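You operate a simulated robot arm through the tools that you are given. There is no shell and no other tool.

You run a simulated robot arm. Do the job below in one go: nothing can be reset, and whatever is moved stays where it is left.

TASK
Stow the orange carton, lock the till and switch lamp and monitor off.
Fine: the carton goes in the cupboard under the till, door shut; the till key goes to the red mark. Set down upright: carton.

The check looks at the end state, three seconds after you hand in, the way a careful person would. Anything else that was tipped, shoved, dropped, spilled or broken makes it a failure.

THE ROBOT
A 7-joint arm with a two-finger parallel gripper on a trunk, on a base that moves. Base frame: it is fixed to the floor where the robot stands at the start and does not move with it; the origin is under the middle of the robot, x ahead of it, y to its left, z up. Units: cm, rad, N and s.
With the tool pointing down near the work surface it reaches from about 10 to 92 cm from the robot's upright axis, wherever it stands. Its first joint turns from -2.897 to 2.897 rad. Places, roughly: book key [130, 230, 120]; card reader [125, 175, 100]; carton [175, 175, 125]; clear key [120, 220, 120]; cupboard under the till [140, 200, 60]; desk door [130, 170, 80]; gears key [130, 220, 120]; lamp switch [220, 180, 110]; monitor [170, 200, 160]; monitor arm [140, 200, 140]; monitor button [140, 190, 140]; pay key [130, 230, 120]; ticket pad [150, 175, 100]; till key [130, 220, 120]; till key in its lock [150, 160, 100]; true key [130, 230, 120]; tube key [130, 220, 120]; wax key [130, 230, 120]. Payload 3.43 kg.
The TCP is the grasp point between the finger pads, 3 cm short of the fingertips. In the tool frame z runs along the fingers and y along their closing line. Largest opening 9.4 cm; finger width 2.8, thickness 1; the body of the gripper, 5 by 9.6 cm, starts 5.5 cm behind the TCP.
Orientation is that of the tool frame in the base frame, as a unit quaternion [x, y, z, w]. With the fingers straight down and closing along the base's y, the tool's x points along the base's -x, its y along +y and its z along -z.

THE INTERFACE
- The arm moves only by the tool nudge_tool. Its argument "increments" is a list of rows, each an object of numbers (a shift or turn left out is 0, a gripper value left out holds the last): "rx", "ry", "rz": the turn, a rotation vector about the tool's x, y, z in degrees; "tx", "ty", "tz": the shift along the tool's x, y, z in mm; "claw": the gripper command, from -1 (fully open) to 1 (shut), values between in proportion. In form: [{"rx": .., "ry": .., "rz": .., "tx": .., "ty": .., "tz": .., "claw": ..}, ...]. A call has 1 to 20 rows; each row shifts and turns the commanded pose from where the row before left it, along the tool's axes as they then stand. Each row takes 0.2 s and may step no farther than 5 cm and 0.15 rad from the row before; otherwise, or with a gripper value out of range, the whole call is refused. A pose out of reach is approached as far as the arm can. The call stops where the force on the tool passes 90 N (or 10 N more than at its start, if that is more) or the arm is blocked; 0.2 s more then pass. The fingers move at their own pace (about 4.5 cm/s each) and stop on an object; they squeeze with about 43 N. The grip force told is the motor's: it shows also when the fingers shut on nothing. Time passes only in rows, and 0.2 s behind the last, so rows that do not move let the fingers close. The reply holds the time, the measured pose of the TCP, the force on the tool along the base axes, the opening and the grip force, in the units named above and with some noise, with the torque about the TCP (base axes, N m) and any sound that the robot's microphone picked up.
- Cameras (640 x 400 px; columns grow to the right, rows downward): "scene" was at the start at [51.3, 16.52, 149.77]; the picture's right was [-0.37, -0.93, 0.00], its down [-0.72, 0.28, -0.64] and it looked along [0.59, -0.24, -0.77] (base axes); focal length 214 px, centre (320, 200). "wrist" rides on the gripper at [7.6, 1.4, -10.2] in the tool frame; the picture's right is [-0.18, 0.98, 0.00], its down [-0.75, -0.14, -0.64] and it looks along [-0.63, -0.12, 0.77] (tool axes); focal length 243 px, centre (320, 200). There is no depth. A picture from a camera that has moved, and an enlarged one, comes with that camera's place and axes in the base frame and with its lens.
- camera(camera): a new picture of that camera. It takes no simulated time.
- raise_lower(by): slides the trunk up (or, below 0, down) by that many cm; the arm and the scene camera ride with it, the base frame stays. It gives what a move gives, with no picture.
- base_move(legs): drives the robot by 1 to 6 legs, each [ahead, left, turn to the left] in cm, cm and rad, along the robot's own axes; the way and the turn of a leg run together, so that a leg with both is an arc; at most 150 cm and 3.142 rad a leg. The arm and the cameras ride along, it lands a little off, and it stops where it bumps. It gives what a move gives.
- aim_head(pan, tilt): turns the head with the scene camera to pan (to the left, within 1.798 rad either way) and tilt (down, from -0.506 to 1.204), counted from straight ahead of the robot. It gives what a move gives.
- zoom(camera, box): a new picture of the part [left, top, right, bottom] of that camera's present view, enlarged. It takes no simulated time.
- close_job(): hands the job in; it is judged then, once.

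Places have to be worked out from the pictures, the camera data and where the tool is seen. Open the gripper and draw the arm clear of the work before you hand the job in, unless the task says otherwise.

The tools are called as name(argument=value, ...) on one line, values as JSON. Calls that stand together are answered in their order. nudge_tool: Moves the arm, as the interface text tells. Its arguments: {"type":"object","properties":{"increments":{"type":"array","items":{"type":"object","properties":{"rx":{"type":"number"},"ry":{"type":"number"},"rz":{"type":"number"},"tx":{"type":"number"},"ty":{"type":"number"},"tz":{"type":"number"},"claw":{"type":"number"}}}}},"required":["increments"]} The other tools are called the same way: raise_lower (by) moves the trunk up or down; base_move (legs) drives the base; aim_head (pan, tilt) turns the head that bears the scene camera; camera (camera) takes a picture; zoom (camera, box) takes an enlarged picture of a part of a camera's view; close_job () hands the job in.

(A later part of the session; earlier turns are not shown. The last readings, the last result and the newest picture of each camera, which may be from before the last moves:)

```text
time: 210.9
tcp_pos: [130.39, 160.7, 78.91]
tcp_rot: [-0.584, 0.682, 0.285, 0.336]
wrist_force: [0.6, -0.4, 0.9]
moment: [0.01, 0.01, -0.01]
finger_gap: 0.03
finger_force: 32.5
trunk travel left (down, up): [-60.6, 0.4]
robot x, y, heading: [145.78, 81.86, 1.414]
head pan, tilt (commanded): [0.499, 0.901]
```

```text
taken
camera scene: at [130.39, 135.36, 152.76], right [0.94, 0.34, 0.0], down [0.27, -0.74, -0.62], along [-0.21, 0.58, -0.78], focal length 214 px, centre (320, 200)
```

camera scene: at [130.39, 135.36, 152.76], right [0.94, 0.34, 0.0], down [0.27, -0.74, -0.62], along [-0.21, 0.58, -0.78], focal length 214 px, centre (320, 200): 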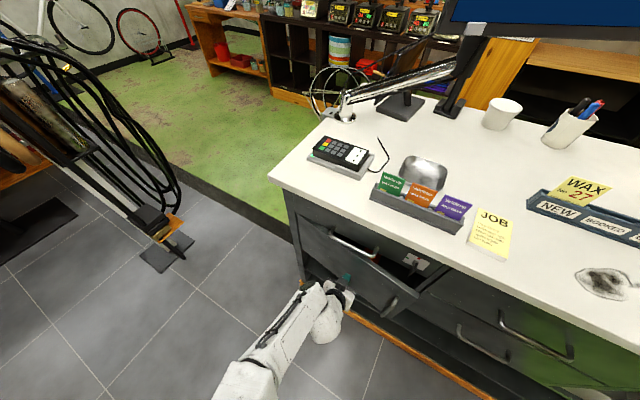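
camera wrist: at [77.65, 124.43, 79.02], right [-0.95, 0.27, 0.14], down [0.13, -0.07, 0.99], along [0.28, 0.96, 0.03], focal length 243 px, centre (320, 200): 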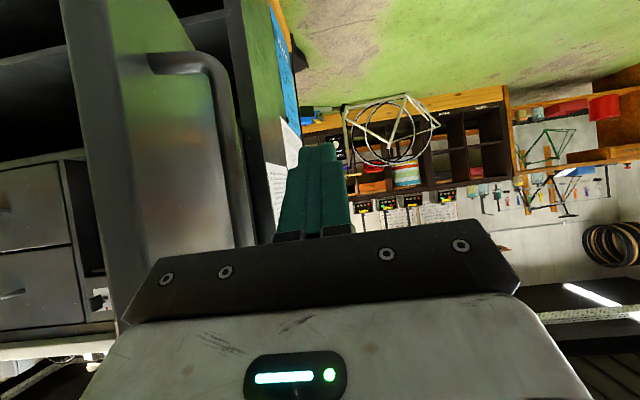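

nudge_tool(increments=[{"tx": -9.2, "tz": 11.9}, {"tx": -9.2, "tz": 11.9}, {"tx": -6.1, "tz": 7.9}, {"tx": 0}])

zoom(camera="scene", box=[270, 190, 450, 310])

```text
time: 211.9
tcp_pos: [131.1, 164.65, 78.85]
tcp_rot: [-0.584, 0.681, 0.285, 0.337]
wrist_force: [1.3, -0.9, -0.4]
moment: [-0.02, -0.01, 0.01]
finger_gap: 0.0
finger_force: 33.2
trunk travel left (down, up): [-60.6, 0.4]
robot x, y, heading: [145.86, 81.63, 1.415]
head pan, tilt (commanded): [0.499, 0.901]
```

```text
3.33 times, centred on (360, 250) of scene
camera zoom: at [130.39, 135.35, 152.76], right [0.94, 0.34, 0.0], down [0.27, -0.74, -0.62], along [-0.21, 0.58, -0.78], focal length 715 px, centre (187, 33)
```

zoom: 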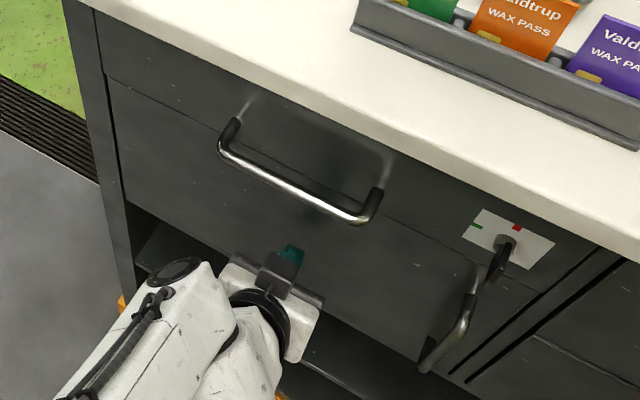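

Almost shut, no resistance yet. Two more small pushes until the force rises.

nudge_tool(increments=[{"tx": -3.7, "tz": 4.7}, {"tx": 0}])

nudge_tool(increments=[{"tx": -3.7, "tz": 4.7}, {"tx": 0}])

```text
time: 212.5
tcp_pos: [131.14, 165.19, 78.94]
tcp_rot: [-0.584, 0.682, 0.284, 0.337]
wrist_force: [0.2, 1.1, -0.6]
moment: [0.02, -0.01, 0.0]
finger_gap: 0.0
finger_force: 33.0
trunk travel left (down, up): [-60.6, 0.4]
robot x, y, heading: [145.61, 81.76, 1.418]
head pan, tilt (commanded): [0.499, 0.901]
```

```text
time: 213.1
tcp_pos: [131.16, 165.59, 78.92]
tcp_rot: [-0.584, 0.682, 0.284, 0.336]
wrist_force: [-1.7, -16.7, 3.2]
moment: [0.01, 0.12, -0.09]
finger_gap: 0.0
finger_force: 33.3
trunk travel left (down, up): [-60.6, 0.4]
robot x, y, heading: [145.4, 81.89, 1.421]
head pan, tilt (commanded): [0.499, 0.901]
```

The door now resists (17 N) with the fingertips at the face plane – shut. Retreating and checking it stays shut.

nudge_tool(increments=[{"tx": 12.2, "tz": -15.8}, {"tx": 24.4, "tz": -31.6}, {"tx": 24.4, "tz": -31.6}, {"tx": 24.4, "tz": -31.6}, {"tx": 0}])

aim_head(pan=0.1, tilt=0.9)

camera(camera="scene")

zoom(camera="scene", box=[230, 170, 420, 300])

```text
time: 214.3
tcp_pos: [129.1, 151.84, 78.98]
tcp_rot: [-0.584, 0.682, 0.285, 0.336]
wrist_force: [0.3, -0.1, 0.4]
moment: [-0.03, -0.01, -0.03]
finger_gap: 0.0
finger_force: 33.1
trunk travel left (down, up): [-60.6, 0.4]
robot x, y, heading: [145.22, 81.74, 1.424]
head pan, tilt (commanded): [0.499, 0.901]
```

```text
time: 215.2
tcp_pos: [129.06, 151.83, 79.12]
tcp_rot: [-0.583, 0.682, 0.285, 0.338]
wrist_force: [0.2, 0.3, 0.5]
moment: [0.01, 0.01, 0.01]
finger_gap: 0.0
finger_force: 33.1
trunk travel left (down, up): [-60.6, 0.4]
robot x, y, heading: [145.51, 81.36, 1.418]
head pan, tilt (commanded): [0.099, 0.901]
```

```text
taken
camera scene: at [133.35, 135.78, 152.76], right [1.0, -0.05, 0.0], down [-0.04, -0.78, -0.62], along [0.03, 0.62, -0.78], focal length 214 px, centre (320, 200)
```

scene: 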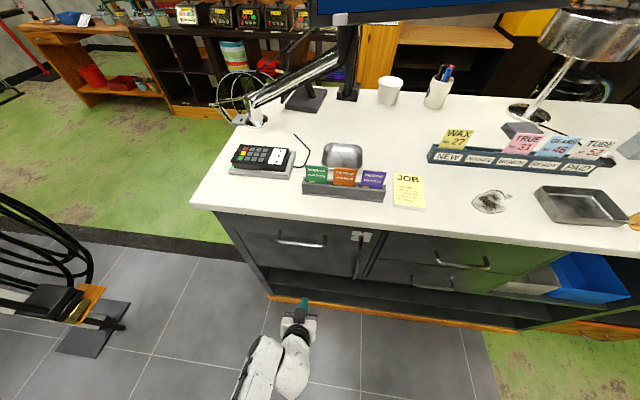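

```text
3.08 times, centred on (325, 235) of scene
camera zoom: at [133.35, 135.78, 152.76], right [1.0, -0.05, 0.0], down [-0.04, -0.78, -0.62], along [0.03, 0.62, -0.78], focal length 660 px, centre (305, 92)
```

zoom: 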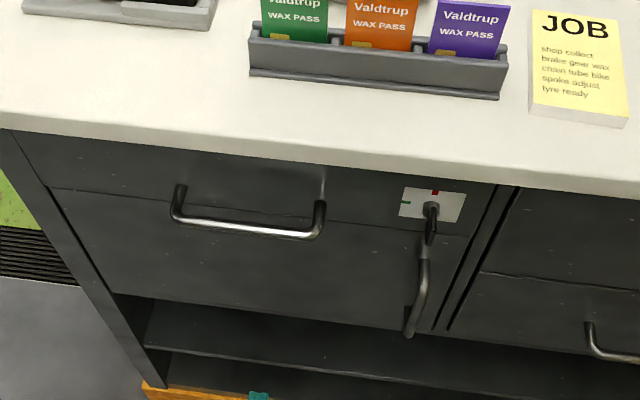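

The door is shut flush and the key still stands at red. Now the monitor button (about (140.2,188.6,142), monitor turned ~0.22 rad). I'll raise the arm in the free space in front of the desk first.

nudge_tool(increments=[{"tx": 12, "tz": -16}, {"tx": 12, "tz": -16}, {"tx": -31, "tz": -24}, {"tx": -31, "tz": -24}, {"tx": -31, "tz": -24}, {"tx": -31, "tz": -24}, {"tx": -31, "tz": -24}, {"tx": -31, "tz": -24}, {"tx": -31, "tz": -24}, {"tx": -31, "tz": -24}, {"tx": 0}])

```text
time: 217.6
tcp_pos: [128.55, 148.13, 110.57]
tcp_rot: [-0.584, 0.682, 0.284, 0.336]
wrist_force: [-0.6, 0.5, -0.1]
moment: [-0.01, 0.02, -0.01]
finger_gap: 0.01
finger_force: 32.5
trunk travel left (down, up): [-60.6, 0.4]
robot x, y, heading: [145.32, 81.88, 1.419]
head pan, tilt (commanded): [0.099, 0.901]
```

nudge_tool(increments=[{"ty": 45}, {"ty": 45}, {"ry": -7.9}, {"ry": -7.9}, {"ry": -7.9}, {"ry": -7.9}, {"ry": -7.9}, {"ry": -7.9}, {"ry": -7.9}, {"ry": -7.9}, {"rx": -6.6, "rz": 3.1}, {"rx": -6.6, "rz": 3.1}, {"rx": -6.6, "rz": 3.1}, {"rx": 0}])

```text
time: 220.6
tcp_pos: [119.38, 149.39, 110.24]
tcp_rot: [-0.419, 0.331, 0.66, 0.528]
wrist_force: [-0.2, 0.0, 0.1]
moment: [-0.02, -0.01, -0.01]
finger_gap: 0.0
finger_force: 32.9
trunk travel left (down, up): [-60.6, 0.4]
robot x, y, heading: [145.8, 81.48, 1.419]
head pan, tilt (commanded): [0.099, 0.901]
```

Pitch +25° and yaw 103° reached. Now raising toward button height (TCP z≈140).

nudge_tool(increments=[{"tx": -39.3, "tz": 18.7}, {"tx": -39.3, "tz": 18.7}, {"tx": -39.3, "tz": 18.7}, {"tx": -39.3, "tz": 18.7}, {"tx": -39.3, "tz": 18.7}, {"tx": -39.3, "tz": 18.7}, {"tx": -35, "tz": 16.7}, {"tx": 0}])

aim_head(pan=0.6, tilt=0.5)

camera(camera="scene")

```text
time: 222.4
tcp_pos: [119.52, 149.3, 140.08]
tcp_rot: [-0.419, 0.331, 0.659, 0.529]
wrist_force: [0.1, 0.1, -0.5]
moment: [0.01, 0.01, 0.01]
finger_gap: 0.02
finger_force: 32.9
trunk travel left (down, up): [-60.6, 0.4]
robot x, y, heading: [145.67, 81.9, 1.419]
head pan, tilt (commanded): [0.099, 0.901]
```

```text
time: 223.3
tcp_pos: [119.38, 149.34, 139.91]
tcp_rot: [-0.42, 0.332, 0.659, 0.528]
wrist_force: [-0.1, -0.8, -0.4]
moment: [-0.03, 0.03, 0.01]
finger_gap: 0.02
finger_force: 33.2
trunk travel left (down, up): [-60.6, 0.4]
robot x, y, heading: [145.3, 81.53, 1.422]
head pan, tilt (commanded): [0.6, 0.499]
```

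```text
taken
camera scene: at [129.02, 136.44, 156.15], right [0.9, 0.43, 0.0], down [0.21, -0.43, -0.88], along [-0.38, 0.79, -0.48], focal length 214 px, centre (320, 200)
```

scene: 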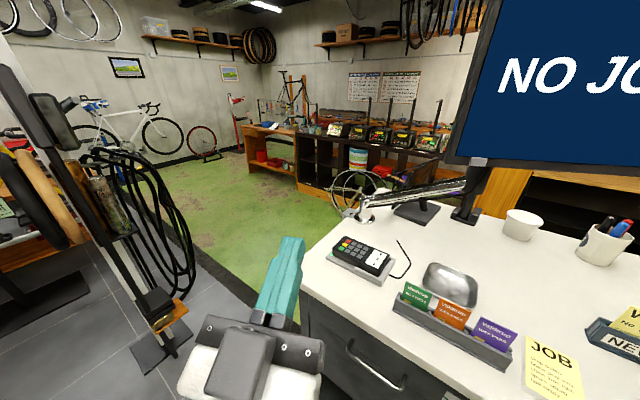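

Posture is good with the arm left of the head. I'll drive toward the button pre-press point in two steps, keeping the base well off the blue bin.

base_move(legs=[[24, -17, 0.06]])

camera(camera="scene")

```text
time: 225.3
tcp_pos: [135.15, 169.28, 139.95]
tcp_rot: [-0.429, 0.318, 0.675, 0.509]
wrist_force: [-0.4, -0.3, -0.2]
moment: [0.0, -0.01, -0.03]
finger_gap: 0.01
finger_force: 33.0
trunk travel left (down, up): [-60.6, 0.4]
robot x, y, heading: [164.94, 103.37, 1.478]
head pan, tilt (commanded): [0.6, 0.499]
```

```text
taken
camera scene: at [145.36, 157.0, 156.15], right [0.87, 0.49, 0.0], down [0.23, -0.42, -0.88], along [-0.43, 0.77, -0.48], focal length 214 px, centre (320, 200)
```

scene: 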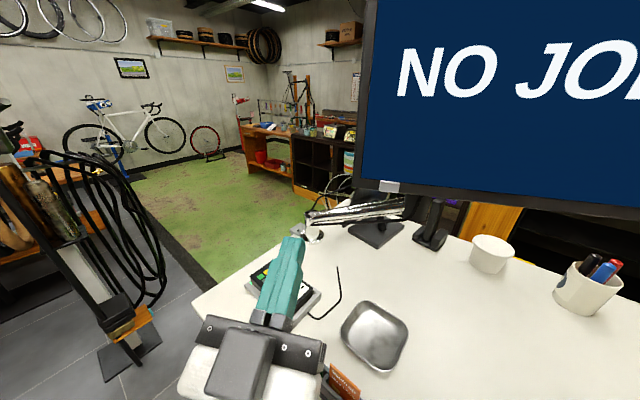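

The tip is ~17 cm short of the button. Driving 11 cm ahead and 6 cm right, then raising the tool 2 cm.

base_move(legs=[[10.5, -6, 0]])

nudge_tool(increments=[{"tx": -17, "tz": 8}, {"tx": 0}])

camera(camera="scene")

camera(camera="wrist")

```text
time: 226.5
tcp_pos: [141.91, 179.27, 140.1]
tcp_rot: [-0.429, 0.319, 0.675, 0.509]
wrist_force: [-0.2, 0.4, 0.2]
moment: [0.03, -0.02, -0.01]
finger_gap: 0.0
finger_force: 32.9
trunk travel left (down, up): [-60.6, 0.4]
robot x, y, heading: [172.25, 113.5, 1.48]
head pan, tilt (commanded): [0.6, 0.499]
```

```text
time: 227.1
tcp_pos: [141.94, 179.12, 141.79]
tcp_rot: [-0.428, 0.319, 0.675, 0.51]
wrist_force: [-0.9, 0.1, 0.3]
moment: [0.01, -0.01, 0.01]
finger_gap: 0.0
finger_force: 34.1
trunk travel left (down, up): [-60.6, 0.4]
robot x, y, heading: [171.93, 113.4, 1.483]
head pan, tilt (commanded): [0.6, 0.499]
```

```text
taken
camera scene: at [152.21, 167.12, 156.15], right [0.87, 0.49, 0.0], down [0.23, -0.42, -0.88], along [-0.43, 0.77, -0.48], focal length 214 px, centre (320, 200)
```

scene: 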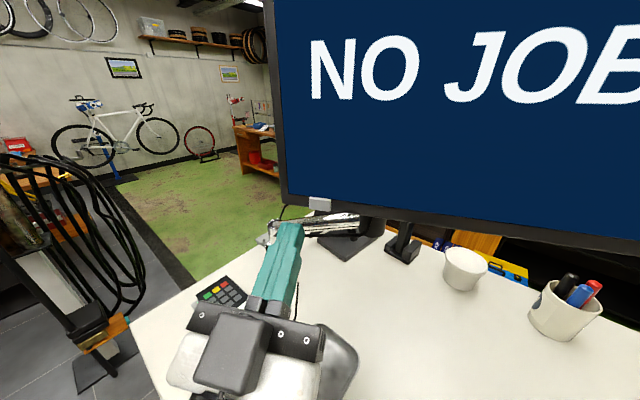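

```text
taken
camera wrist: at [142.33, 172.99, 130.76], right [-0.92, -0.35, 0.16], down [0.39, -0.83, 0.41], along [-0.01, 0.44, 0.9], focal length 243 px, centre (320, 200)
```

wrist: 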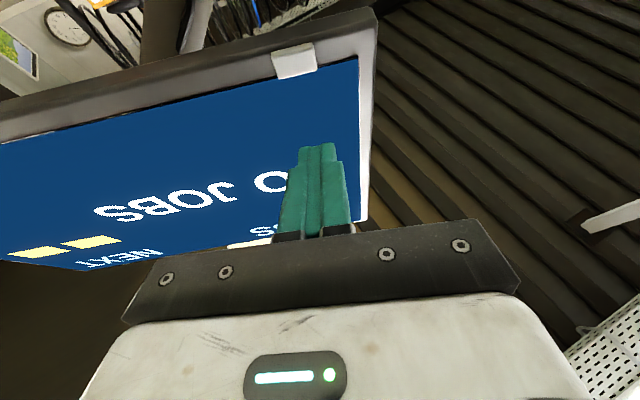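

The wrist view confirms the button at about (140.1,188.6,141.8). Approaching along the monitor's normal: 4.5 cm first.

nudge_tool(increments=[{"tx": 9, "ty": -5, "tz": 18}, {"tx": 10, "ty": -1.3, "tz": 20}, {"tx": 0}])

camera(camera="wrist")

zoom(camera="scene", box=[240, 160, 400, 290])

```text
time: 227.9
tcp_pos: [141.43, 183.48, 141.8]
tcp_rot: [-0.429, 0.318, 0.675, 0.509]
wrist_force: [0.6, 0.3, -0.2]
moment: [0.05, 0.0, 0.02]
finger_gap: 0.01
finger_force: 33.3
trunk travel left (down, up): [-60.6, 0.4]
robot x, y, heading: [172.19, 113.8, 1.477]
head pan, tilt (commanded): [0.6, 0.499]
```

```text
taken
camera wrist: at [141.8, 177.27, 130.67], right [-0.92, -0.35, 0.16], down [0.39, -0.83, 0.41], along [-0.01, 0.44, 0.9], focal length 243 px, centre (320, 200)
```

wrist: 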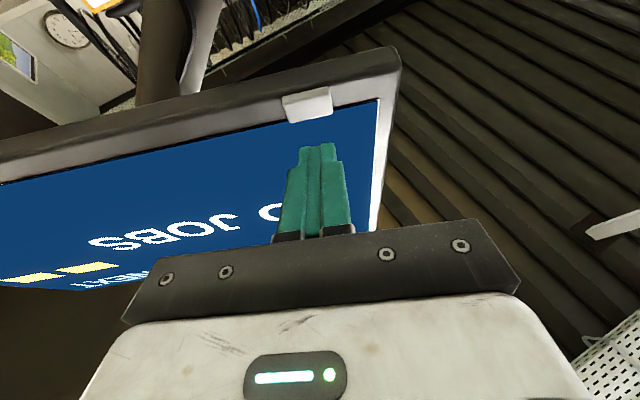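

```text
3.08 times, centred on (320, 225) of scene
camera zoom: at [152.21, 167.13, 156.15], right [0.87, 0.49, 0.0], down [0.23, -0.42, -0.88], along [-0.43, 0.77, -0.48], focal length 660 px, centre (320, 123)
```

zoom: 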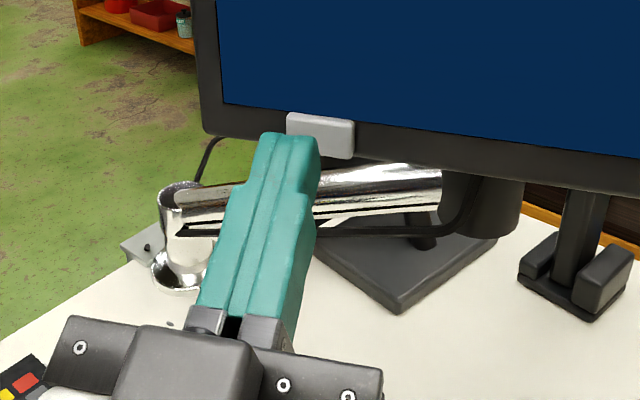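

The tip is ~2 cm in front of the button. Advancing in small steps, watching for contact force and the screen.

nudge_tool(increments=[{"tx": 4.3, "ty": -0.6, "tz": 9}, {"tx": 0}])

nudge_tool(increments=[{"tx": 2.2, "ty": -0.3, "tz": 4.5}, {"tx": 0}])

nudge_tool(increments=[{"tx": 1.7, "ty": -0.2, "tz": 3.6}, {"tx": 0}])

zoom(camera="scene", box=[240, 160, 400, 290])

```text
time: 228.5
tcp_pos: [141.2, 184.45, 141.81]
tcp_rot: [-0.429, 0.318, 0.676, 0.508]
wrist_force: [-0.1, -0.2, 1.0]
moment: [0.04, -0.01, -0.02]
finger_gap: 0.04
finger_force: 32.6
trunk travel left (down, up): [-60.6, 0.4]
robot x, y, heading: [171.92, 113.47, 1.484]
head pan, tilt (commanded): [0.6, 0.499]
```

```text
time: 229.1
tcp_pos: [140.96, 184.89, 141.83]
tcp_rot: [-0.43, 0.318, 0.675, 0.508]
wrist_force: [0.7, -0.5, 0.2]
moment: [-0.05, 0.0, 0.05]
finger_gap: 0.0
finger_force: 32.5
trunk travel left (down, up): [-60.6, 0.4]
robot x, y, heading: [172.0, 113.65, 1.483]
head pan, tilt (commanded): [0.6, 0.499]
```

```text
time: 229.7
tcp_pos: [140.92, 185.38, 141.91]
tcp_rot: [-0.429, 0.318, 0.675, 0.509]
wrist_force: [0.3, 0.5, -0.4]
moment: [-0.04, -0.01, 0.0]
finger_gap: 0.01
finger_force: 32.8
trunk travel left (down, up): [-60.6, 0.4]
robot x, y, heading: [172.1, 113.49, 1.486]
head pan, tilt (commanded): [0.6, 0.499]
```

```text
3.08 times, centred on (320, 225) of scene
camera zoom: at [152.21, 167.12, 156.15], right [0.87, 0.49, 0.0], down [0.23, -0.42, -0.88], along [-0.43, 0.77, -0.48], focal length 660 px, centre (320, 123)
```

zoom: 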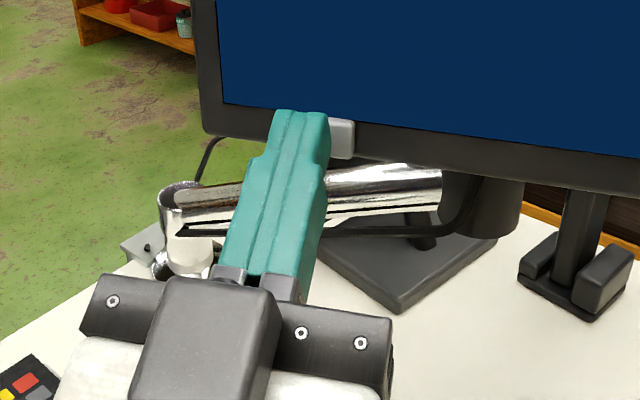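

Still no contact; the tip is right at the button. Two more small steps.

nudge_tool(increments=[{"tx": 1.3, "ty": -1.2, "tz": 2.7}, {"tx": 0}])

nudge_tool(increments=[{"tx": 1.3, "ty": -0.2, "tz": 2.7}, {"tx": 0}])

zoom(camera="scene", box=[240, 110, 440, 240])

```text
time: 230.3
tcp_pos: [140.94, 185.68, 141.73]
tcp_rot: [-0.43, 0.318, 0.675, 0.508]
wrist_force: [0.7, 0.1, 0.0]
moment: [0.01, 0.01, -0.04]
finger_gap: 0.0
finger_force: 32.7
trunk travel left (down, up): [-60.6, 0.4]
robot x, y, heading: [171.84, 113.61, 1.479]
head pan, tilt (commanded): [0.6, 0.499]
```

```text
time: 230.9
tcp_pos: [140.84, 186.02, 141.86]
tcp_rot: [-0.429, 0.318, 0.675, 0.508]
wrist_force: [0.6, -2.7, -1.9]
moment: [-0.03, -0.03, -0.02]
finger_gap: 0.0
finger_force: 33.0
trunk travel left (down, up): [-60.6, 0.4]
robot x, y, heading: [172.33, 113.64, 1.476]
head pan, tilt (commanded): [0.6, 0.499]
heard: click
```

```text
3.08 times, centred on (340, 175) of scene
camera zoom: at [152.21, 167.11, 156.15], right [0.87, 0.49, 0.0], down [0.23, -0.42, -0.88], along [-0.43, 0.77, -0.48], focal length 660 px, centre (258, 277)
```

zoom: 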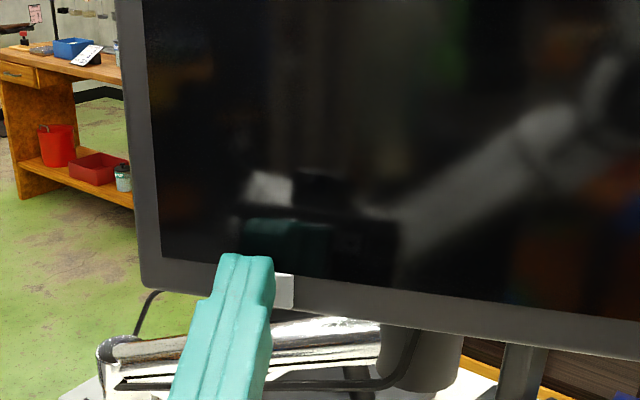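

Click heard and the screen has gone dark: the monitor is off. Retreating along the same line.

nudge_tool(increments=[{"tx": -8.6, "ty": 1.2, "tz": -18}, {"tx": -17, "ty": 2.4, "tz": -36}, {"tx": -17, "ty": 2.4, "tz": -36}, {"tx": 0}])

camera(camera="scene")

```text
time: 231.9
tcp_pos: [143.07, 176.33, 141.84]
tcp_rot: [-0.43, 0.318, 0.675, 0.509]
wrist_force: [-0.1, 0.6, -0.3]
moment: [0.01, 0.01, 0.01]
finger_gap: 0.0
finger_force: 32.9
trunk travel left (down, up): [-60.6, 0.4]
robot x, y, heading: [171.85, 113.43, 1.483]
head pan, tilt (commanded): [0.6, 0.499]
```

```text
taken
camera scene: at [152.22, 167.1, 156.16], right [0.87, 0.49, 0.0], down [0.23, -0.42, -0.88], along [-0.43, 0.77, -0.48], focal length 214 px, centre (320, 200)
```

scene: 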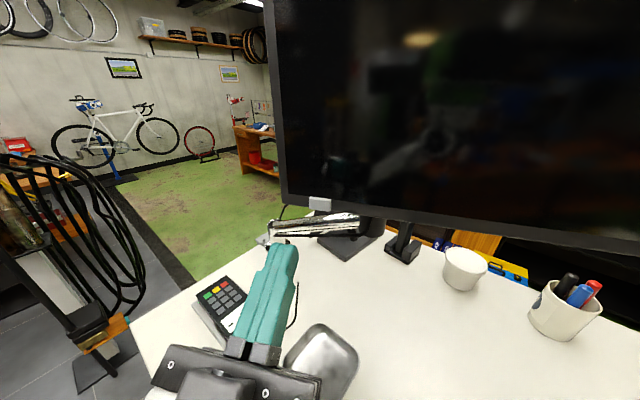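

The monitor is off and unmoved. Now looking at the lamp and its cord switch from here.

aim_head(pan=-1.1, tilt=0.55)

camera(camera="scene")

zoom(camera="scene", box=[250, 120, 410, 230])

```text
time: 233.7
tcp_pos: [143.13, 176.39, 141.86]
tcp_rot: [-0.429, 0.319, 0.675, 0.509]
wrist_force: [-0.4, -0.4, -0.2]
moment: [0.02, 0.02, 0.02]
finger_gap: 0.0
finger_force: 33.1
trunk travel left (down, up): [-60.6, 0.4]
robot x, y, heading: [172.19, 113.44, 1.481]
head pan, tilt (commanded): [-1.1, 0.55]
```

```text
taken
camera scene: at [164.98, 162.5, 155.7], right [0.37, -0.93, 0.0], down [-0.49, -0.19, -0.85], along [0.79, 0.32, -0.52], focal length 214 px, centre (320, 200)
```

scene: 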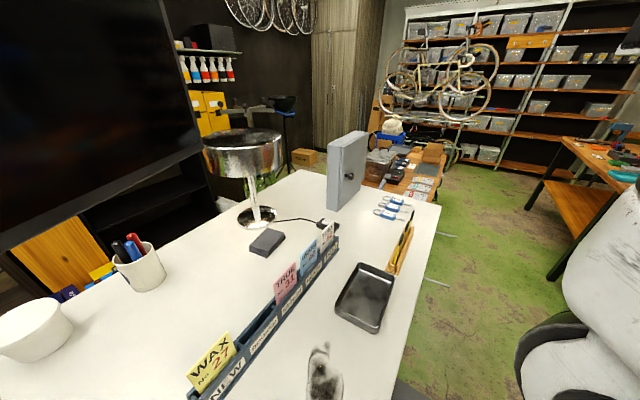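

```text
3.64 times, centred on (330, 175) of scene
camera zoom: at [164.98, 162.5, 155.7], right [0.37, -0.93, 0.0], down [-0.49, -0.19, -0.85], along [0.79, 0.32, -0.52], focal length 780 px, centre (284, 291)
```

zoom: 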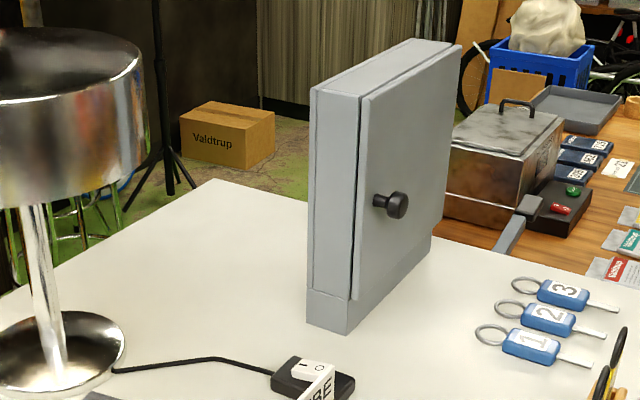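

The cord switch is a black box with a white rocker at about (220.6,181.5,110). I need a closer look to see its I/O sides; moving the base 20 cm to the right (arm stays high above everything).

base_move(legs=[[0, -20, 0]])

aim_head(pan=-1.0, tilt=0.8)

camera(camera="scene")

```text
time: 235.2
tcp_pos: [162.7, 174.46, 141.84]
tcp_rot: [-0.43, 0.318, 0.676, 0.507]
wrist_force: [-0.1, -0.3, 0.2]
moment: [-0.01, 0.0, -0.01]
finger_gap: 0.0
finger_force: 33.3
trunk travel left (down, up): [-60.6, 0.4]
robot x, y, heading: [191.56, 111.73, 1.485]
head pan, tilt (commanded): [-1.1, 0.55]
```

```text
time: 236.0
tcp_pos: [162.61, 174.45, 141.91]
tcp_rot: [-0.43, 0.318, 0.676, 0.507]
wrist_force: [0.5, 0.4, 1.1]
moment: [-0.01, -0.03, -0.02]
finger_gap: 0.0
finger_force: 32.0
trunk travel left (down, up): [-60.6, 0.4]
robot x, y, heading: [191.74, 111.66, 1.489]
head pan, tilt (commanded): [-1.0, 0.799]
```

```text
taken
camera scene: at [183.36, 161.08, 153.56], right [0.46, -0.89, 0.0], down [-0.63, -0.33, -0.7], along [0.62, 0.32, -0.72], focal length 214 px, centre (320, 200)
```

scene: 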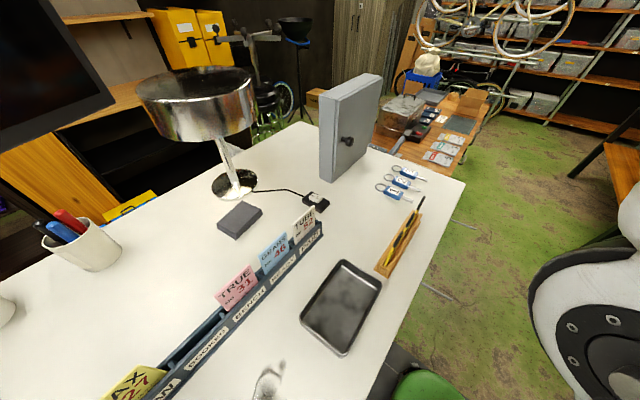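

zoom(camera="scene", box=[280, 170, 350, 225])

zoom(camera="scene", box=[200, 110, 400, 250])

```text
7.27 times, centred on (315, 198) of scene
camera zoom: at [183.36, 161.08, 153.56], right [0.46, -0.89, 0.0], down [-0.63, -0.33, -0.7], along [0.62, 0.32, -0.72], focal length 1560 px, centre (356, 218)
```

zoom: 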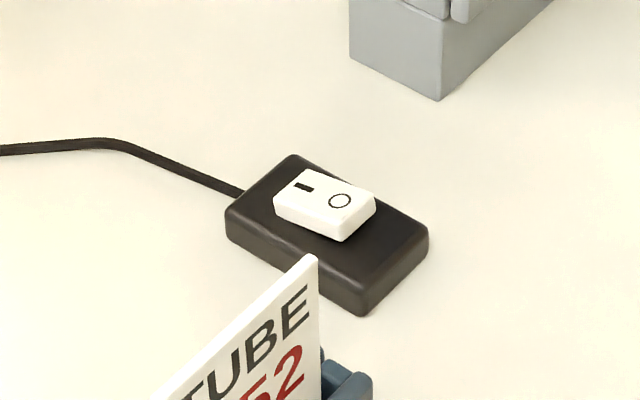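

```text
2.86 times, centred on (300, 180) of scene
camera zoom: at [183.36, 161.08, 153.56], right [0.46, -0.89, 0.0], down [-0.63, -0.33, -0.7], along [0.62, 0.32, -0.72], focal length 613 px, centre (377, 257)
```

zoom: 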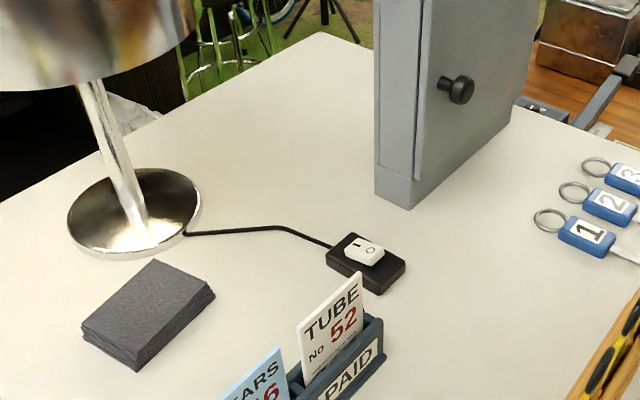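

The rocker reads "I" on the far side and "O" (raised, so lamp is on) on the side nearer the robot, at about (220.1,180.7). I'll drive the base right along the desk (arm high, left of the head) to work on it from about x=245; first half the way with a check.

base_move(legs=[[2, -25, 0]])

camera(camera="scene")

```text
time: 237.9
tcp_pos: [188.62, 174.31, 141.96]
tcp_rot: [-0.429, 0.318, 0.675, 0.509]
wrist_force: [-0.3, 0.1, -0.6]
moment: [0.01, 0.01, 0.01]
finger_gap: 0.01
finger_force: 33.0
trunk travel left (down, up): [-60.6, 0.4]
robot x, y, heading: [217.5, 111.59, 1.476]
head pan, tilt (commanded): [-1.0, 0.799]
```

```text
taken
camera scene: at [209.2, 160.8, 153.56], right [0.46, -0.89, 0.0], down [-0.64, -0.33, -0.7], along [0.62, 0.32, -0.72], focal length 214 px, centre (320, 200)
```

scene: 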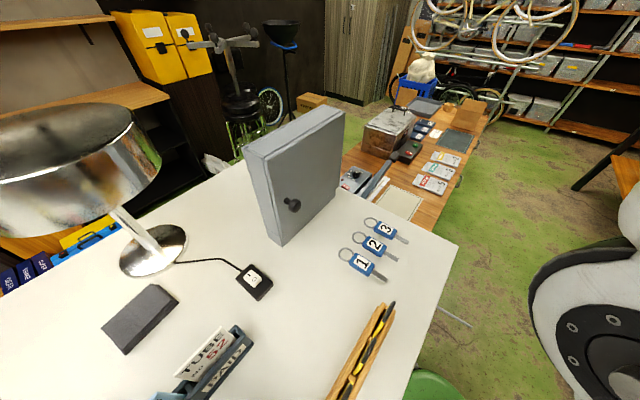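

Good top view of the switch. Zooming to refine the rocker's position.

zoom(camera="scene", box=[220, 250, 300, 310])

```text
6.67 times, centred on (260, 280) of scene
camera zoom: at [209.2, 160.8, 153.56], right [0.46, -0.89, 0.0], down [-0.64, -0.33, -0.7], along [0.62, 0.32, -0.72], focal length 1430 px, centre (720, -333)
```

zoom: 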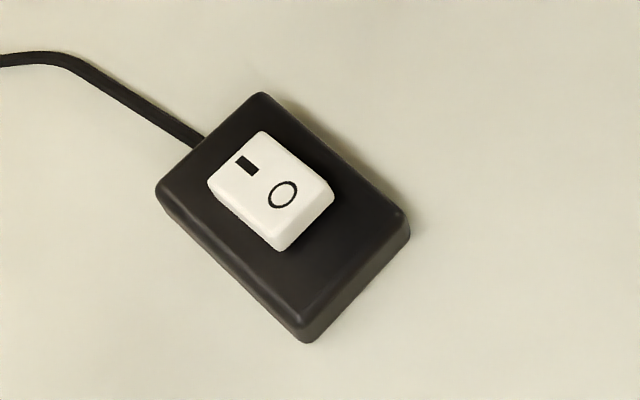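

The rocker centre is about (219.5,181.2,112), its O-end toward the robot; I'll press at about (219.35,180.2). Driving right another 30 cm (keeping off the workbench behind).

base_move(legs=[[-1, -29.5, 0]])

aim_head(pan=0.4, tilt=0.8)

camera(camera="scene")

```text
time: 238.8
tcp_pos: [192.17, 174.49, 141.79]
tcp_rot: [-0.428, 0.32, 0.671, 0.514]
wrist_force: [0.2, -0.5, -0.3]
moment: [0.02, 0.01, -0.02]
finger_gap: 0.0
finger_force: 33.4
trunk travel left (down, up): [-60.6, 0.4]
robot x, y, heading: [220.38, 111.58, 1.466]
head pan, tilt (commanded): [-1.0, 0.799]
stopped in leg 1: the robot was blocked; the commanded pose is now the measured one
```

```text
time: 240.3
tcp_pos: [191.9, 174.32, 141.55]
tcp_rot: [-0.428, 0.32, 0.671, 0.514]
wrist_force: [0.5, 0.3, -0.5]
moment: [-0.03, 0.02, 0.0]
finger_gap: 0.0
finger_force: 32.9
trunk travel left (down, up): [-60.6, 0.4]
robot x, y, heading: [220.65, 111.36, 1.463]
head pan, tilt (commanded): [0.4, 0.799]
```

```text
taken
camera scene: at [202.75, 164.67, 153.37], right [0.96, 0.29, 0.0], down [0.21, -0.69, -0.7], along [-0.2, 0.67, -0.72], focal length 214 px, centre (320, 200)
```

scene: 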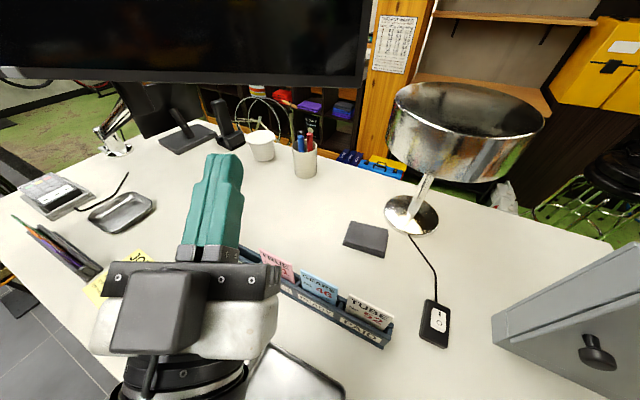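

Blocked after 3 cm: the robot's right rear seems to touch the workbench behind. I'll look there before anything else.

aim_head(pan=-1.797, tilt=0.6)

camera(camera="scene")

zoom(camera="scene", box=[630, 0, 640, 400])

```text
time: 242.4
tcp_pos: [191.89, 174.3, 141.54]
tcp_rot: [-0.428, 0.319, 0.671, 0.514]
wrist_force: [0.3, 0.6, 0.1]
moment: [0.0, 0.0, 0.01]
finger_gap: 0.01
finger_force: 33.1
trunk travel left (down, up): [-60.6, 0.4]
robot x, y, heading: [220.82, 111.05, 1.468]
head pan, tilt (commanded): [-1.798, 0.6]
```

```text
taken
camera scene: at [213.45, 154.08, 155.12], right [-0.32, -0.95, 0.0], down [-0.53, 0.18, -0.83], along [0.78, -0.27, -0.56], focal length 214 px, centre (320, 200)
```

scene: 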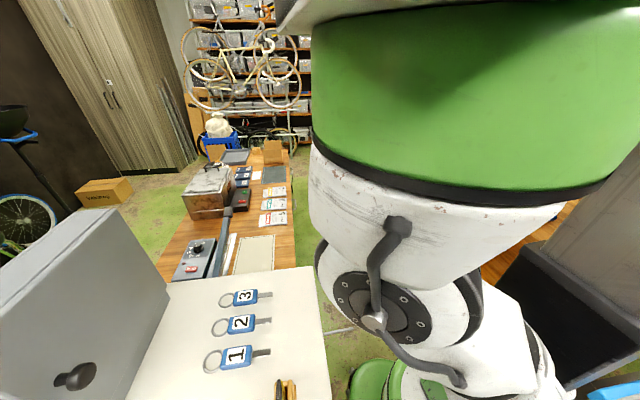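

```text
1.00 times, centred on (635, 200) of scene (not enlarged: the box is as wide or as high as the picture)
camera zoom: at [213.45, 154.08, 155.12], right [-0.32, -0.95, 0.0], down [-0.53, 0.18, -0.83], along [0.78, -0.27, -0.56], focal length 214 px, centre (5, 200)
```

zoom: 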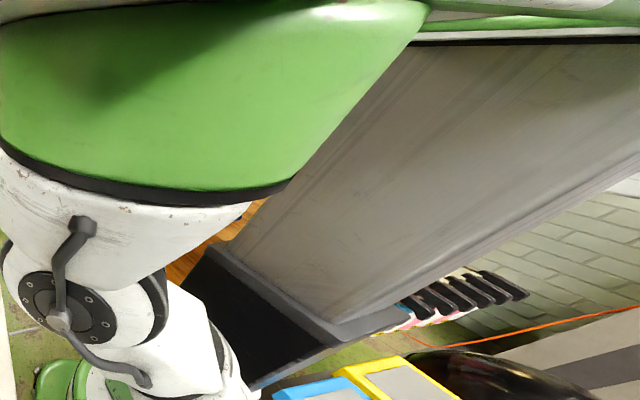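

The stop was the boom's long rear meeting the bench's upright pole at about (232,53); nothing visible has moved. I'll leave that side, go back left along the desk and re-pose the arm in free space for an approach with the base at about (191,118) turned right.

base_move(legs=[[1, 48, 0]])

base_move(legs=[[-24, 16, 0], [0, 0, -0.42]])

aim_head(pan=0.0, tilt=0.9)

camera(camera="scene")

```text
time: 245.3
tcp_pos: [143.03, 179.3, 141.79]
tcp_rot: [-0.431, 0.316, 0.677, 0.505]
wrist_force: [0.3, 0.6, 0.3]
moment: [0.0, 0.02, 0.01]
finger_gap: 0.03
finger_force: 32.8
trunk travel left (down, up): [-60.6, 0.4]
robot x, y, heading: [172.34, 116.88, 1.487]
head pan, tilt (commanded): [-1.798, 0.6]
```

```text
time: 248.5
tcp_pos: [153.97, 163.41, 141.93]
tcp_rot: [-0.354, 0.401, 0.555, 0.637]
wrist_force: [-0.6, 0.2, 0.0]
moment: [0.0, -0.01, 0.0]
finger_gap: 0.0
finger_force: 33.0
trunk travel left (down, up): [-60.6, 0.4]
robot x, y, heading: [155.21, 94.53, 1.058]
head pan, tilt (commanded): [-1.798, 0.6]
```

```text
time: 250.3
tcp_pos: [154.14, 163.43, 141.85]
tcp_rot: [-0.354, 0.4, 0.555, 0.637]
wrist_force: [-1.1, -0.6, 0.3]
moment: [0.02, -0.01, -0.01]
finger_gap: 0.01
finger_force: 32.8
trunk travel left (down, up): [-60.6, 0.4]
robot x, y, heading: [154.68, 94.16, 1.059]
head pan, tilt (commanded): [0.0, 0.901]
```

```text
taken
camera scene: at [163.16, 148.81, 152.77], right [0.87, -0.49, 0.0], down [-0.38, -0.68, -0.62], along [0.3, 0.54, -0.78], focal length 214 px, centre (320, 200)
```

scene: 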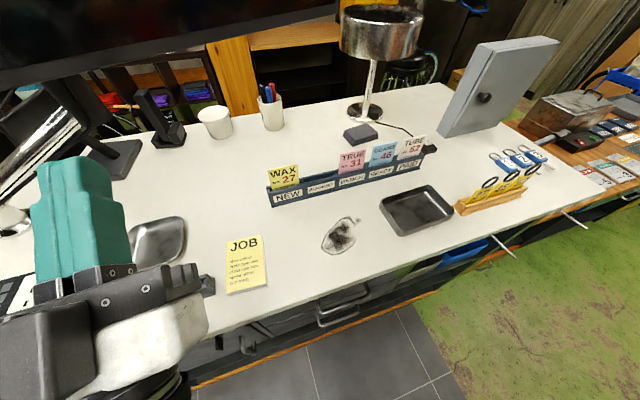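

All items are intact. Backing off 23 cm so the arm can be re-posed in front of the desk.

base_move(legs=[[-24, -4, 0]])

nudge_tool(increments=[{"tx": 22, "tz": -10, "ry": 7.4}, {"tx": 23, "tz": -7, "ry": 7.4}, {"tx": 24, "tz": -4, "ry": 7.4}, {"tx": 24, "tz": -1, "ry": 7.4}, {"tx": 24, "tz": 2, "ry": 7.4}, {"tx": 24, "tz": 5, "ry": 7.4}, {"tx": 23, "tz": 8, "ry": 7.4}, {"tx": 22, "tz": 11, "ry": 7.4}, {"tx": 20, "tz": 14, "ry": 7.4}, {"tx": 18, "tz": 16, "ry": 7.4}, {"tx": 16, "tz": 18, "ry": 7.4}, {"tx": 0}])

```text
time: 252.1
tcp_pos: [144.82, 140.49, 141.86]
tcp_rot: [-0.355, 0.4, 0.556, 0.636]
wrist_force: [0.2, 0.3, -0.5]
moment: [0.05, -0.03, 0.02]
finger_gap: 0.0
finger_force: 32.9
trunk travel left (down, up): [-60.6, 0.4]
robot x, y, heading: [145.74, 71.33, 1.068]
head pan, tilt (commanded): [0.0, 0.901]
```

```text
time: 254.7
tcp_pos: [145.08, 140.65, 115.23]
tcp_rot: [-0.632, 0.718, 0.19, 0.222]
wrist_force: [-0.4, 0.4, 0.0]
moment: [0.0, -0.01, 0.03]
finger_gap: 0.0
finger_force: 32.8
trunk travel left (down, up): [-60.6, 0.4]
robot x, y, heading: [146.25, 71.54, 1.07]
head pan, tilt (commanded): [0.0, 0.901]
```

Pitch −56°, pointing at the desk. Now lowering 16 cm to pass the wrist under the head, then shifting right 26 cm in the robot frame.

nudge_tool(increments=[{"tx": 22, "tz": 33}, {"tx": 22, "tz": 33}, {"tx": 22, "tz": 33}, {"tx": 22, "tz": 33}, {"tx": 12.2, "ty": -37.3, "tz": -7.9}, {"tx": 12.2, "ty": -37.3, "tz": -7.9}, {"tx": 12.2, "ty": -37.3, "tz": -7.9}, {"tx": 12.2, "ty": -37.3, "tz": -7.9}, {"tx": 12.2, "ty": -37.3, "tz": -7.9}, {"tx": 12.2, "ty": -37.3, "tz": -7.9}, {"tx": 6, "ty": -19, "tz": -4}, {"tx": 0}])

```text
time: 257.3
tcp_pos: [168.03, 128.14, 99.0]
tcp_rot: [-0.632, 0.718, 0.19, 0.221]
wrist_force: [1.1, 0.1, 0.6]
moment: [0.0, 0.02, 0.01]
finger_gap: 0.0
finger_force: 33.2
trunk travel left (down, up): [-60.6, 0.4]
robot x, y, heading: [146.55, 71.28, 1.066]
head pan, tilt (commanded): [0.0, 0.901]
```

Reached (rel. 60 ahead, 8 left). Raising to z≈124 to test that height on this side of the head.

nudge_tool(increments=[{"tx": -23.3, "tz": -34.6}, {"tx": -23.3, "tz": -34.6}, {"tx": -23.3, "tz": -34.6}, {"tx": -23.3, "tz": -34.6}, {"tx": -23.3, "tz": -34.6}, {"tx": -23.3, "tz": -34.6}, {"tx": 0}])

camera(camera="scene")

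```text
time: 258.6
tcp_pos: [171.33, 130.02, 115.66]
tcp_rot: [-0.66, 0.707, 0.078, 0.244]
wrist_force: [0.7, 0.0, 0.6]
moment: [0.02, 0.01, 0.02]
finger_gap: 0.0
finger_force: 32.8
out of reach, approached as far as the arm can: row 2, 3, 4, 5
trunk travel left (down, up): [-60.6, 0.4]
robot x, y, heading: [146.02, 71.24, 1.073]
head pan, tilt (commanded): [0.0, 0.901]
stopped in row 6: the arm was blocked; the commanded pose is now the measured one
```

```text
taken
camera scene: at [154.09, 125.81, 152.76], right [0.88, -0.48, 0.0], down [-0.38, -0.69, -0.62], along [0.3, 0.54, -0.78], focal length 214 px, centre (320, 200)
```

scene: 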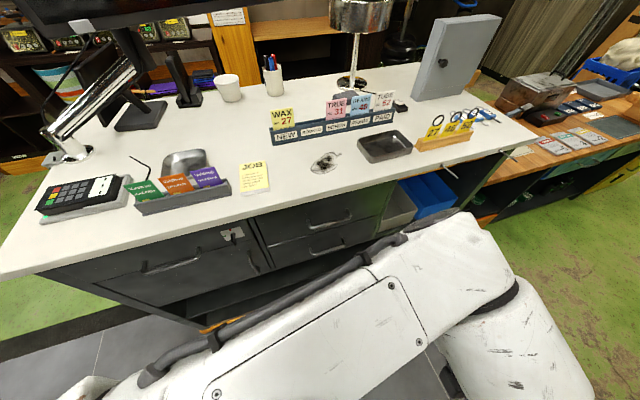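

That height isn't reachable on the right side. The left-of-head posture is good, so I'll return to it and instead turn the base more to the right (heading ≈0.9) near (208,112). First undoing the shift.

nudge_tool(increments=[{"tx": 18, "ty": 8.5, "tz": 34.8}, {"tx": 18, "ty": 8.5, "tz": 34.8}, {"tx": 18, "ty": 8.5, "tz": 34.8}, {"tx": 18, "ty": 8.5, "tz": 34.8}, {"rx": -4.9, "ry": -3.3, "rz": 3.2}, {"rx": -4.9, "ry": -3.3, "rz": 3.2}, {"tx": -12.2, "ty": 37.3, "tz": 7.9}, {"tx": -12.2, "ty": 37.3, "tz": 7.9}, {"tx": -12.2, "ty": 37.3, "tz": 7.9}, {"tx": -12.2, "ty": 37.3, "tz": 7.9}, {"tx": -12.2, "ty": 37.3, "tz": 7.9}, {"tx": -12.2, "ty": 37.3, "tz": 7.9}, {"tx": -12.2, "ty": 37.3, "tz": 7.9}, {"tx": 0}])

```text
time: 261.6
tcp_pos: [147.0, 143.2, 99.36]
tcp_rot: [-0.631, 0.718, 0.19, 0.223]
wrist_force: [-0.5, -0.2, 0.2]
moment: [0.03, -0.01, 0.06]
finger_gap: 0.02
finger_force: 33.2
trunk travel left (down, up): [-60.6, 0.4]
robot x, y, heading: [146.16, 71.33, 1.066]
head pan, tilt (commanded): [0.0, 0.901]
```

nudge_tool(increments=[{"tx": -22.8, "tz": -34}, {"tx": -22.8, "tz": -34}, {"tx": -22.8, "tz": -34}, {"tx": -22.8, "tz": -34}, {"tx": -22.8, "tz": -34}, {"tx": -22.8, "tz": -34}, {"tx": 0}])

aim_head(pan=1.0, tilt=1.1)

camera(camera="scene")

```text
time: 263.2
tcp_pos: [146.55, 143.58, 124.55]
tcp_rot: [-0.632, 0.718, 0.19, 0.222]
wrist_force: [0.1, -0.1, 0.2]
moment: [0.01, 0.02, -0.01]
finger_gap: 0.0
finger_force: 33.3
trunk travel left (down, up): [-60.6, 0.4]
robot x, y, heading: [146.03, 71.38, 1.069]
head pan, tilt (commanded): [0.0, 0.901]
```

```text
time: 264.5
tcp_pos: [146.4, 143.66, 124.46]
tcp_rot: [-0.631, 0.718, 0.19, 0.222]
wrist_force: [0.3, -0.4, 0.1]
moment: [-0.01, 0.01, -0.01]
finger_gap: 0.01
finger_force: 33.3
trunk travel left (down, up): [-60.6, 0.4]
robot x, y, heading: [145.77, 71.4, 1.063]
head pan, tilt (commanded): [1.0, 1.1]
```

```text
taken
camera scene: at [147.4, 124.76, 151.38], right [0.88, 0.48, 0.0], down [0.42, -0.78, -0.45], along [-0.22, 0.4, -0.89], focal length 214 px, centre (320, 200)
```

scene: 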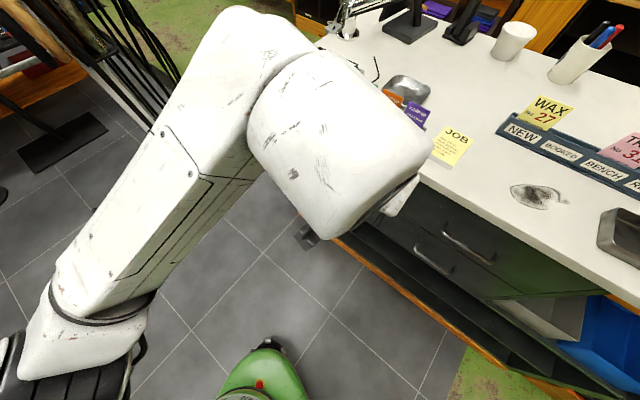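

Elevated posture confirmed (z=124.5). I'll drive in an L: first up to y≈95, then along the desk to x≈218 with the tool passing over the counter at z>121 but in front of the card holder.

base_move(legs=[[22.6, 8, 0]])

base_move(legs=[[16.5, -30, 0]])

aim_head(pan=0.1, tilt=0.8)

camera(camera="scene")

```text
time: 266.3
tcp_pos: [150.12, 167.29, 124.47]
tcp_rot: [-0.632, 0.718, 0.19, 0.223]
wrist_force: [-1.1, 0.3, -0.1]
moment: [0.0, 0.0, 0.02]
finger_gap: 0.0
finger_force: 33.8
trunk travel left (down, up): [-60.6, 0.4]
robot x, y, heading: [149.99, 95.11, 1.067]
head pan, tilt (commanded): [1.0, 1.1]
```

```text
time: 268.5
tcp_pos: [184.28, 167.96, 124.49]
tcp_rot: [-0.633, 0.717, 0.19, 0.222]
wrist_force: [-0.2, 0.0, 0.4]
moment: [0.0, 0.0, 0.03]
finger_gap: 0.01
finger_force: 32.4
trunk travel left (down, up): [-60.6, 0.4]
robot x, y, heading: [184.37, 95.46, 1.074]
head pan, tilt (commanded): [1.0, 1.1]
```

```text
time: 269.7
tcp_pos: [184.27, 167.96, 124.59]
tcp_rot: [-0.633, 0.717, 0.19, 0.222]
wrist_force: [0.1, -0.5, 0.4]
moment: [-0.01, -0.01, 0.0]
finger_gap: 0.0
finger_force: 32.6
trunk travel left (down, up): [-60.6, 0.4]
robot x, y, heading: [184.32, 95.55, 1.072]
head pan, tilt (commanded): [0.099, 0.799]
```

```text
taken
camera scene: at [191.57, 151.0, 153.55], right [0.92, -0.39, 0.0], down [-0.28, -0.66, -0.7], along [0.27, 0.64, -0.72], focal length 214 px, centre (320, 200)
```

scene: 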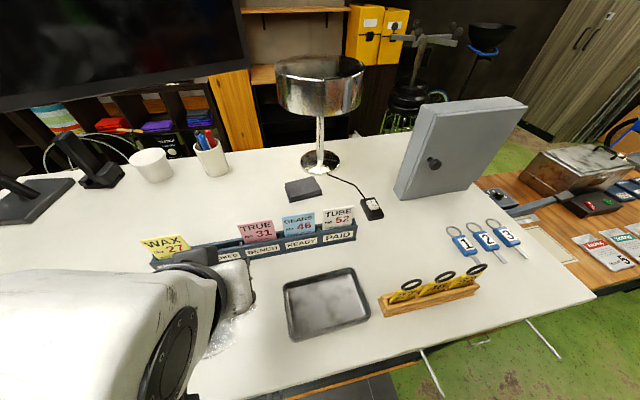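

Clear. Continuing along the desk another 34 cm.

base_move(legs=[[16.3, -29.6, 0]])

aim_head(pan=0.3, tilt=0.9)

camera(camera="scene")

camera(camera="wrist")

```text
time: 271.9
tcp_pos: [218.73, 168.64, 124.45]
tcp_rot: [-0.631, 0.719, 0.189, 0.223]
wrist_force: [0.3, 0.7, 0.4]
moment: [0.02, -0.01, 0.02]
finger_gap: 0.0
finger_force: 33.1
trunk travel left (down, up): [-60.6, 0.4]
robot x, y, heading: [218.38, 96.26, 1.068]
head pan, tilt (commanded): [0.099, 0.799]
```

```text
time: 272.7
tcp_pos: [218.83, 168.53, 124.4]
tcp_rot: [-0.631, 0.719, 0.189, 0.222]
wrist_force: [-1.1, -0.3, -0.2]
moment: [-0.01, 0.01, -0.03]
finger_gap: 0.0
finger_force: 33.2
trunk travel left (down, up): [-60.6, 0.4]
robot x, y, heading: [218.49, 96.35, 1.064]
head pan, tilt (commanded): [0.3, 0.901]
```

```text
taken
camera scene: at [224.25, 151.59, 152.77], right [0.98, -0.21, 0.0], down [-0.16, -0.77, -0.62], along [0.13, 0.61, -0.78], focal length 214 px, centre (320, 200)
```

scene: 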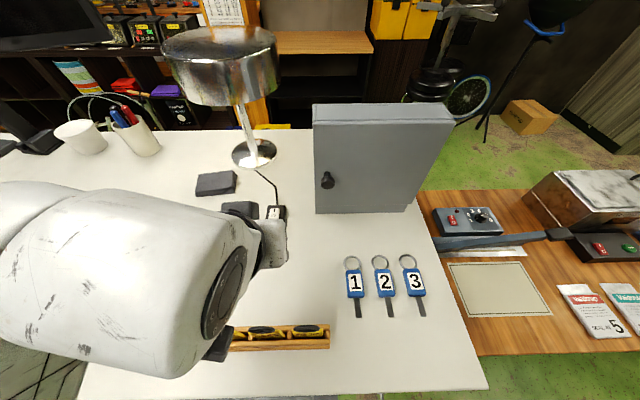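

```text
taken
camera wrist: at [215.75, 156.76, 128.89], right [-0.95, 0.28, 0.09], down [0.17, 0.25, 0.95], along [0.25, 0.93, -0.28], focal length 243 px, centre (320, 200)
```

wrist: 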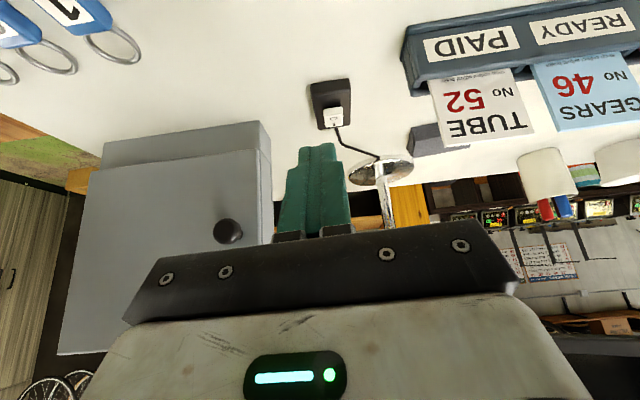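

The switch is straight ahead of the tool in the wrist view. Driving 7 cm toward it, then lowering to ~z 119 with the arm for a last alignment check.

base_move(legs=[[6.3, 3.2, 0]])

camera(camera="wrist")

camera(camera="scene")

```text
time: 273.7
tcp_pos: [219.16, 175.58, 124.39]
tcp_rot: [-0.63, 0.719, 0.189, 0.223]
wrist_force: [0.6, -0.1, -0.2]
moment: [-0.02, -0.02, -0.02]
finger_gap: 0.0
finger_force: 33.1
trunk travel left (down, up): [-60.6, 0.4]
robot x, y, heading: [218.73, 103.44, 1.064]
head pan, tilt (commanded): [0.3, 0.901]
```

```text
taken
camera wrist: at [216.11, 163.77, 128.88], right [-0.95, 0.28, 0.09], down [0.17, 0.24, 0.95], along [0.25, 0.93, -0.28], focal length 243 px, centre (320, 200)
```

wrist: 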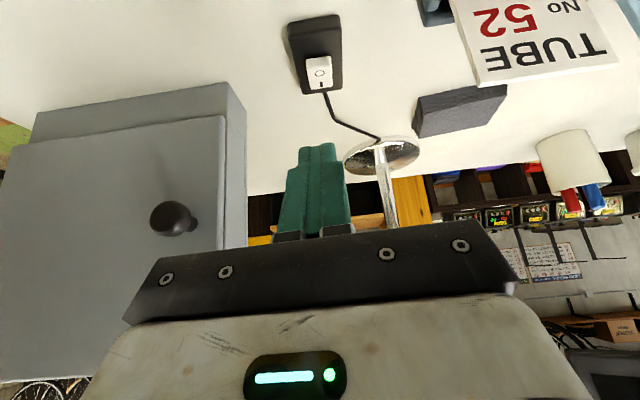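

```text
taken
camera scene: at [224.59, 158.58, 152.76], right [0.98, -0.21, 0.0], down [-0.16, -0.77, -0.62], along [0.13, 0.61, -0.78], focal length 214 px, centre (320, 200)
```

scene: 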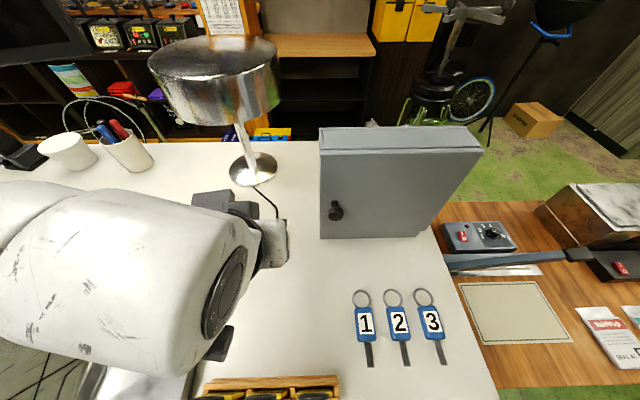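

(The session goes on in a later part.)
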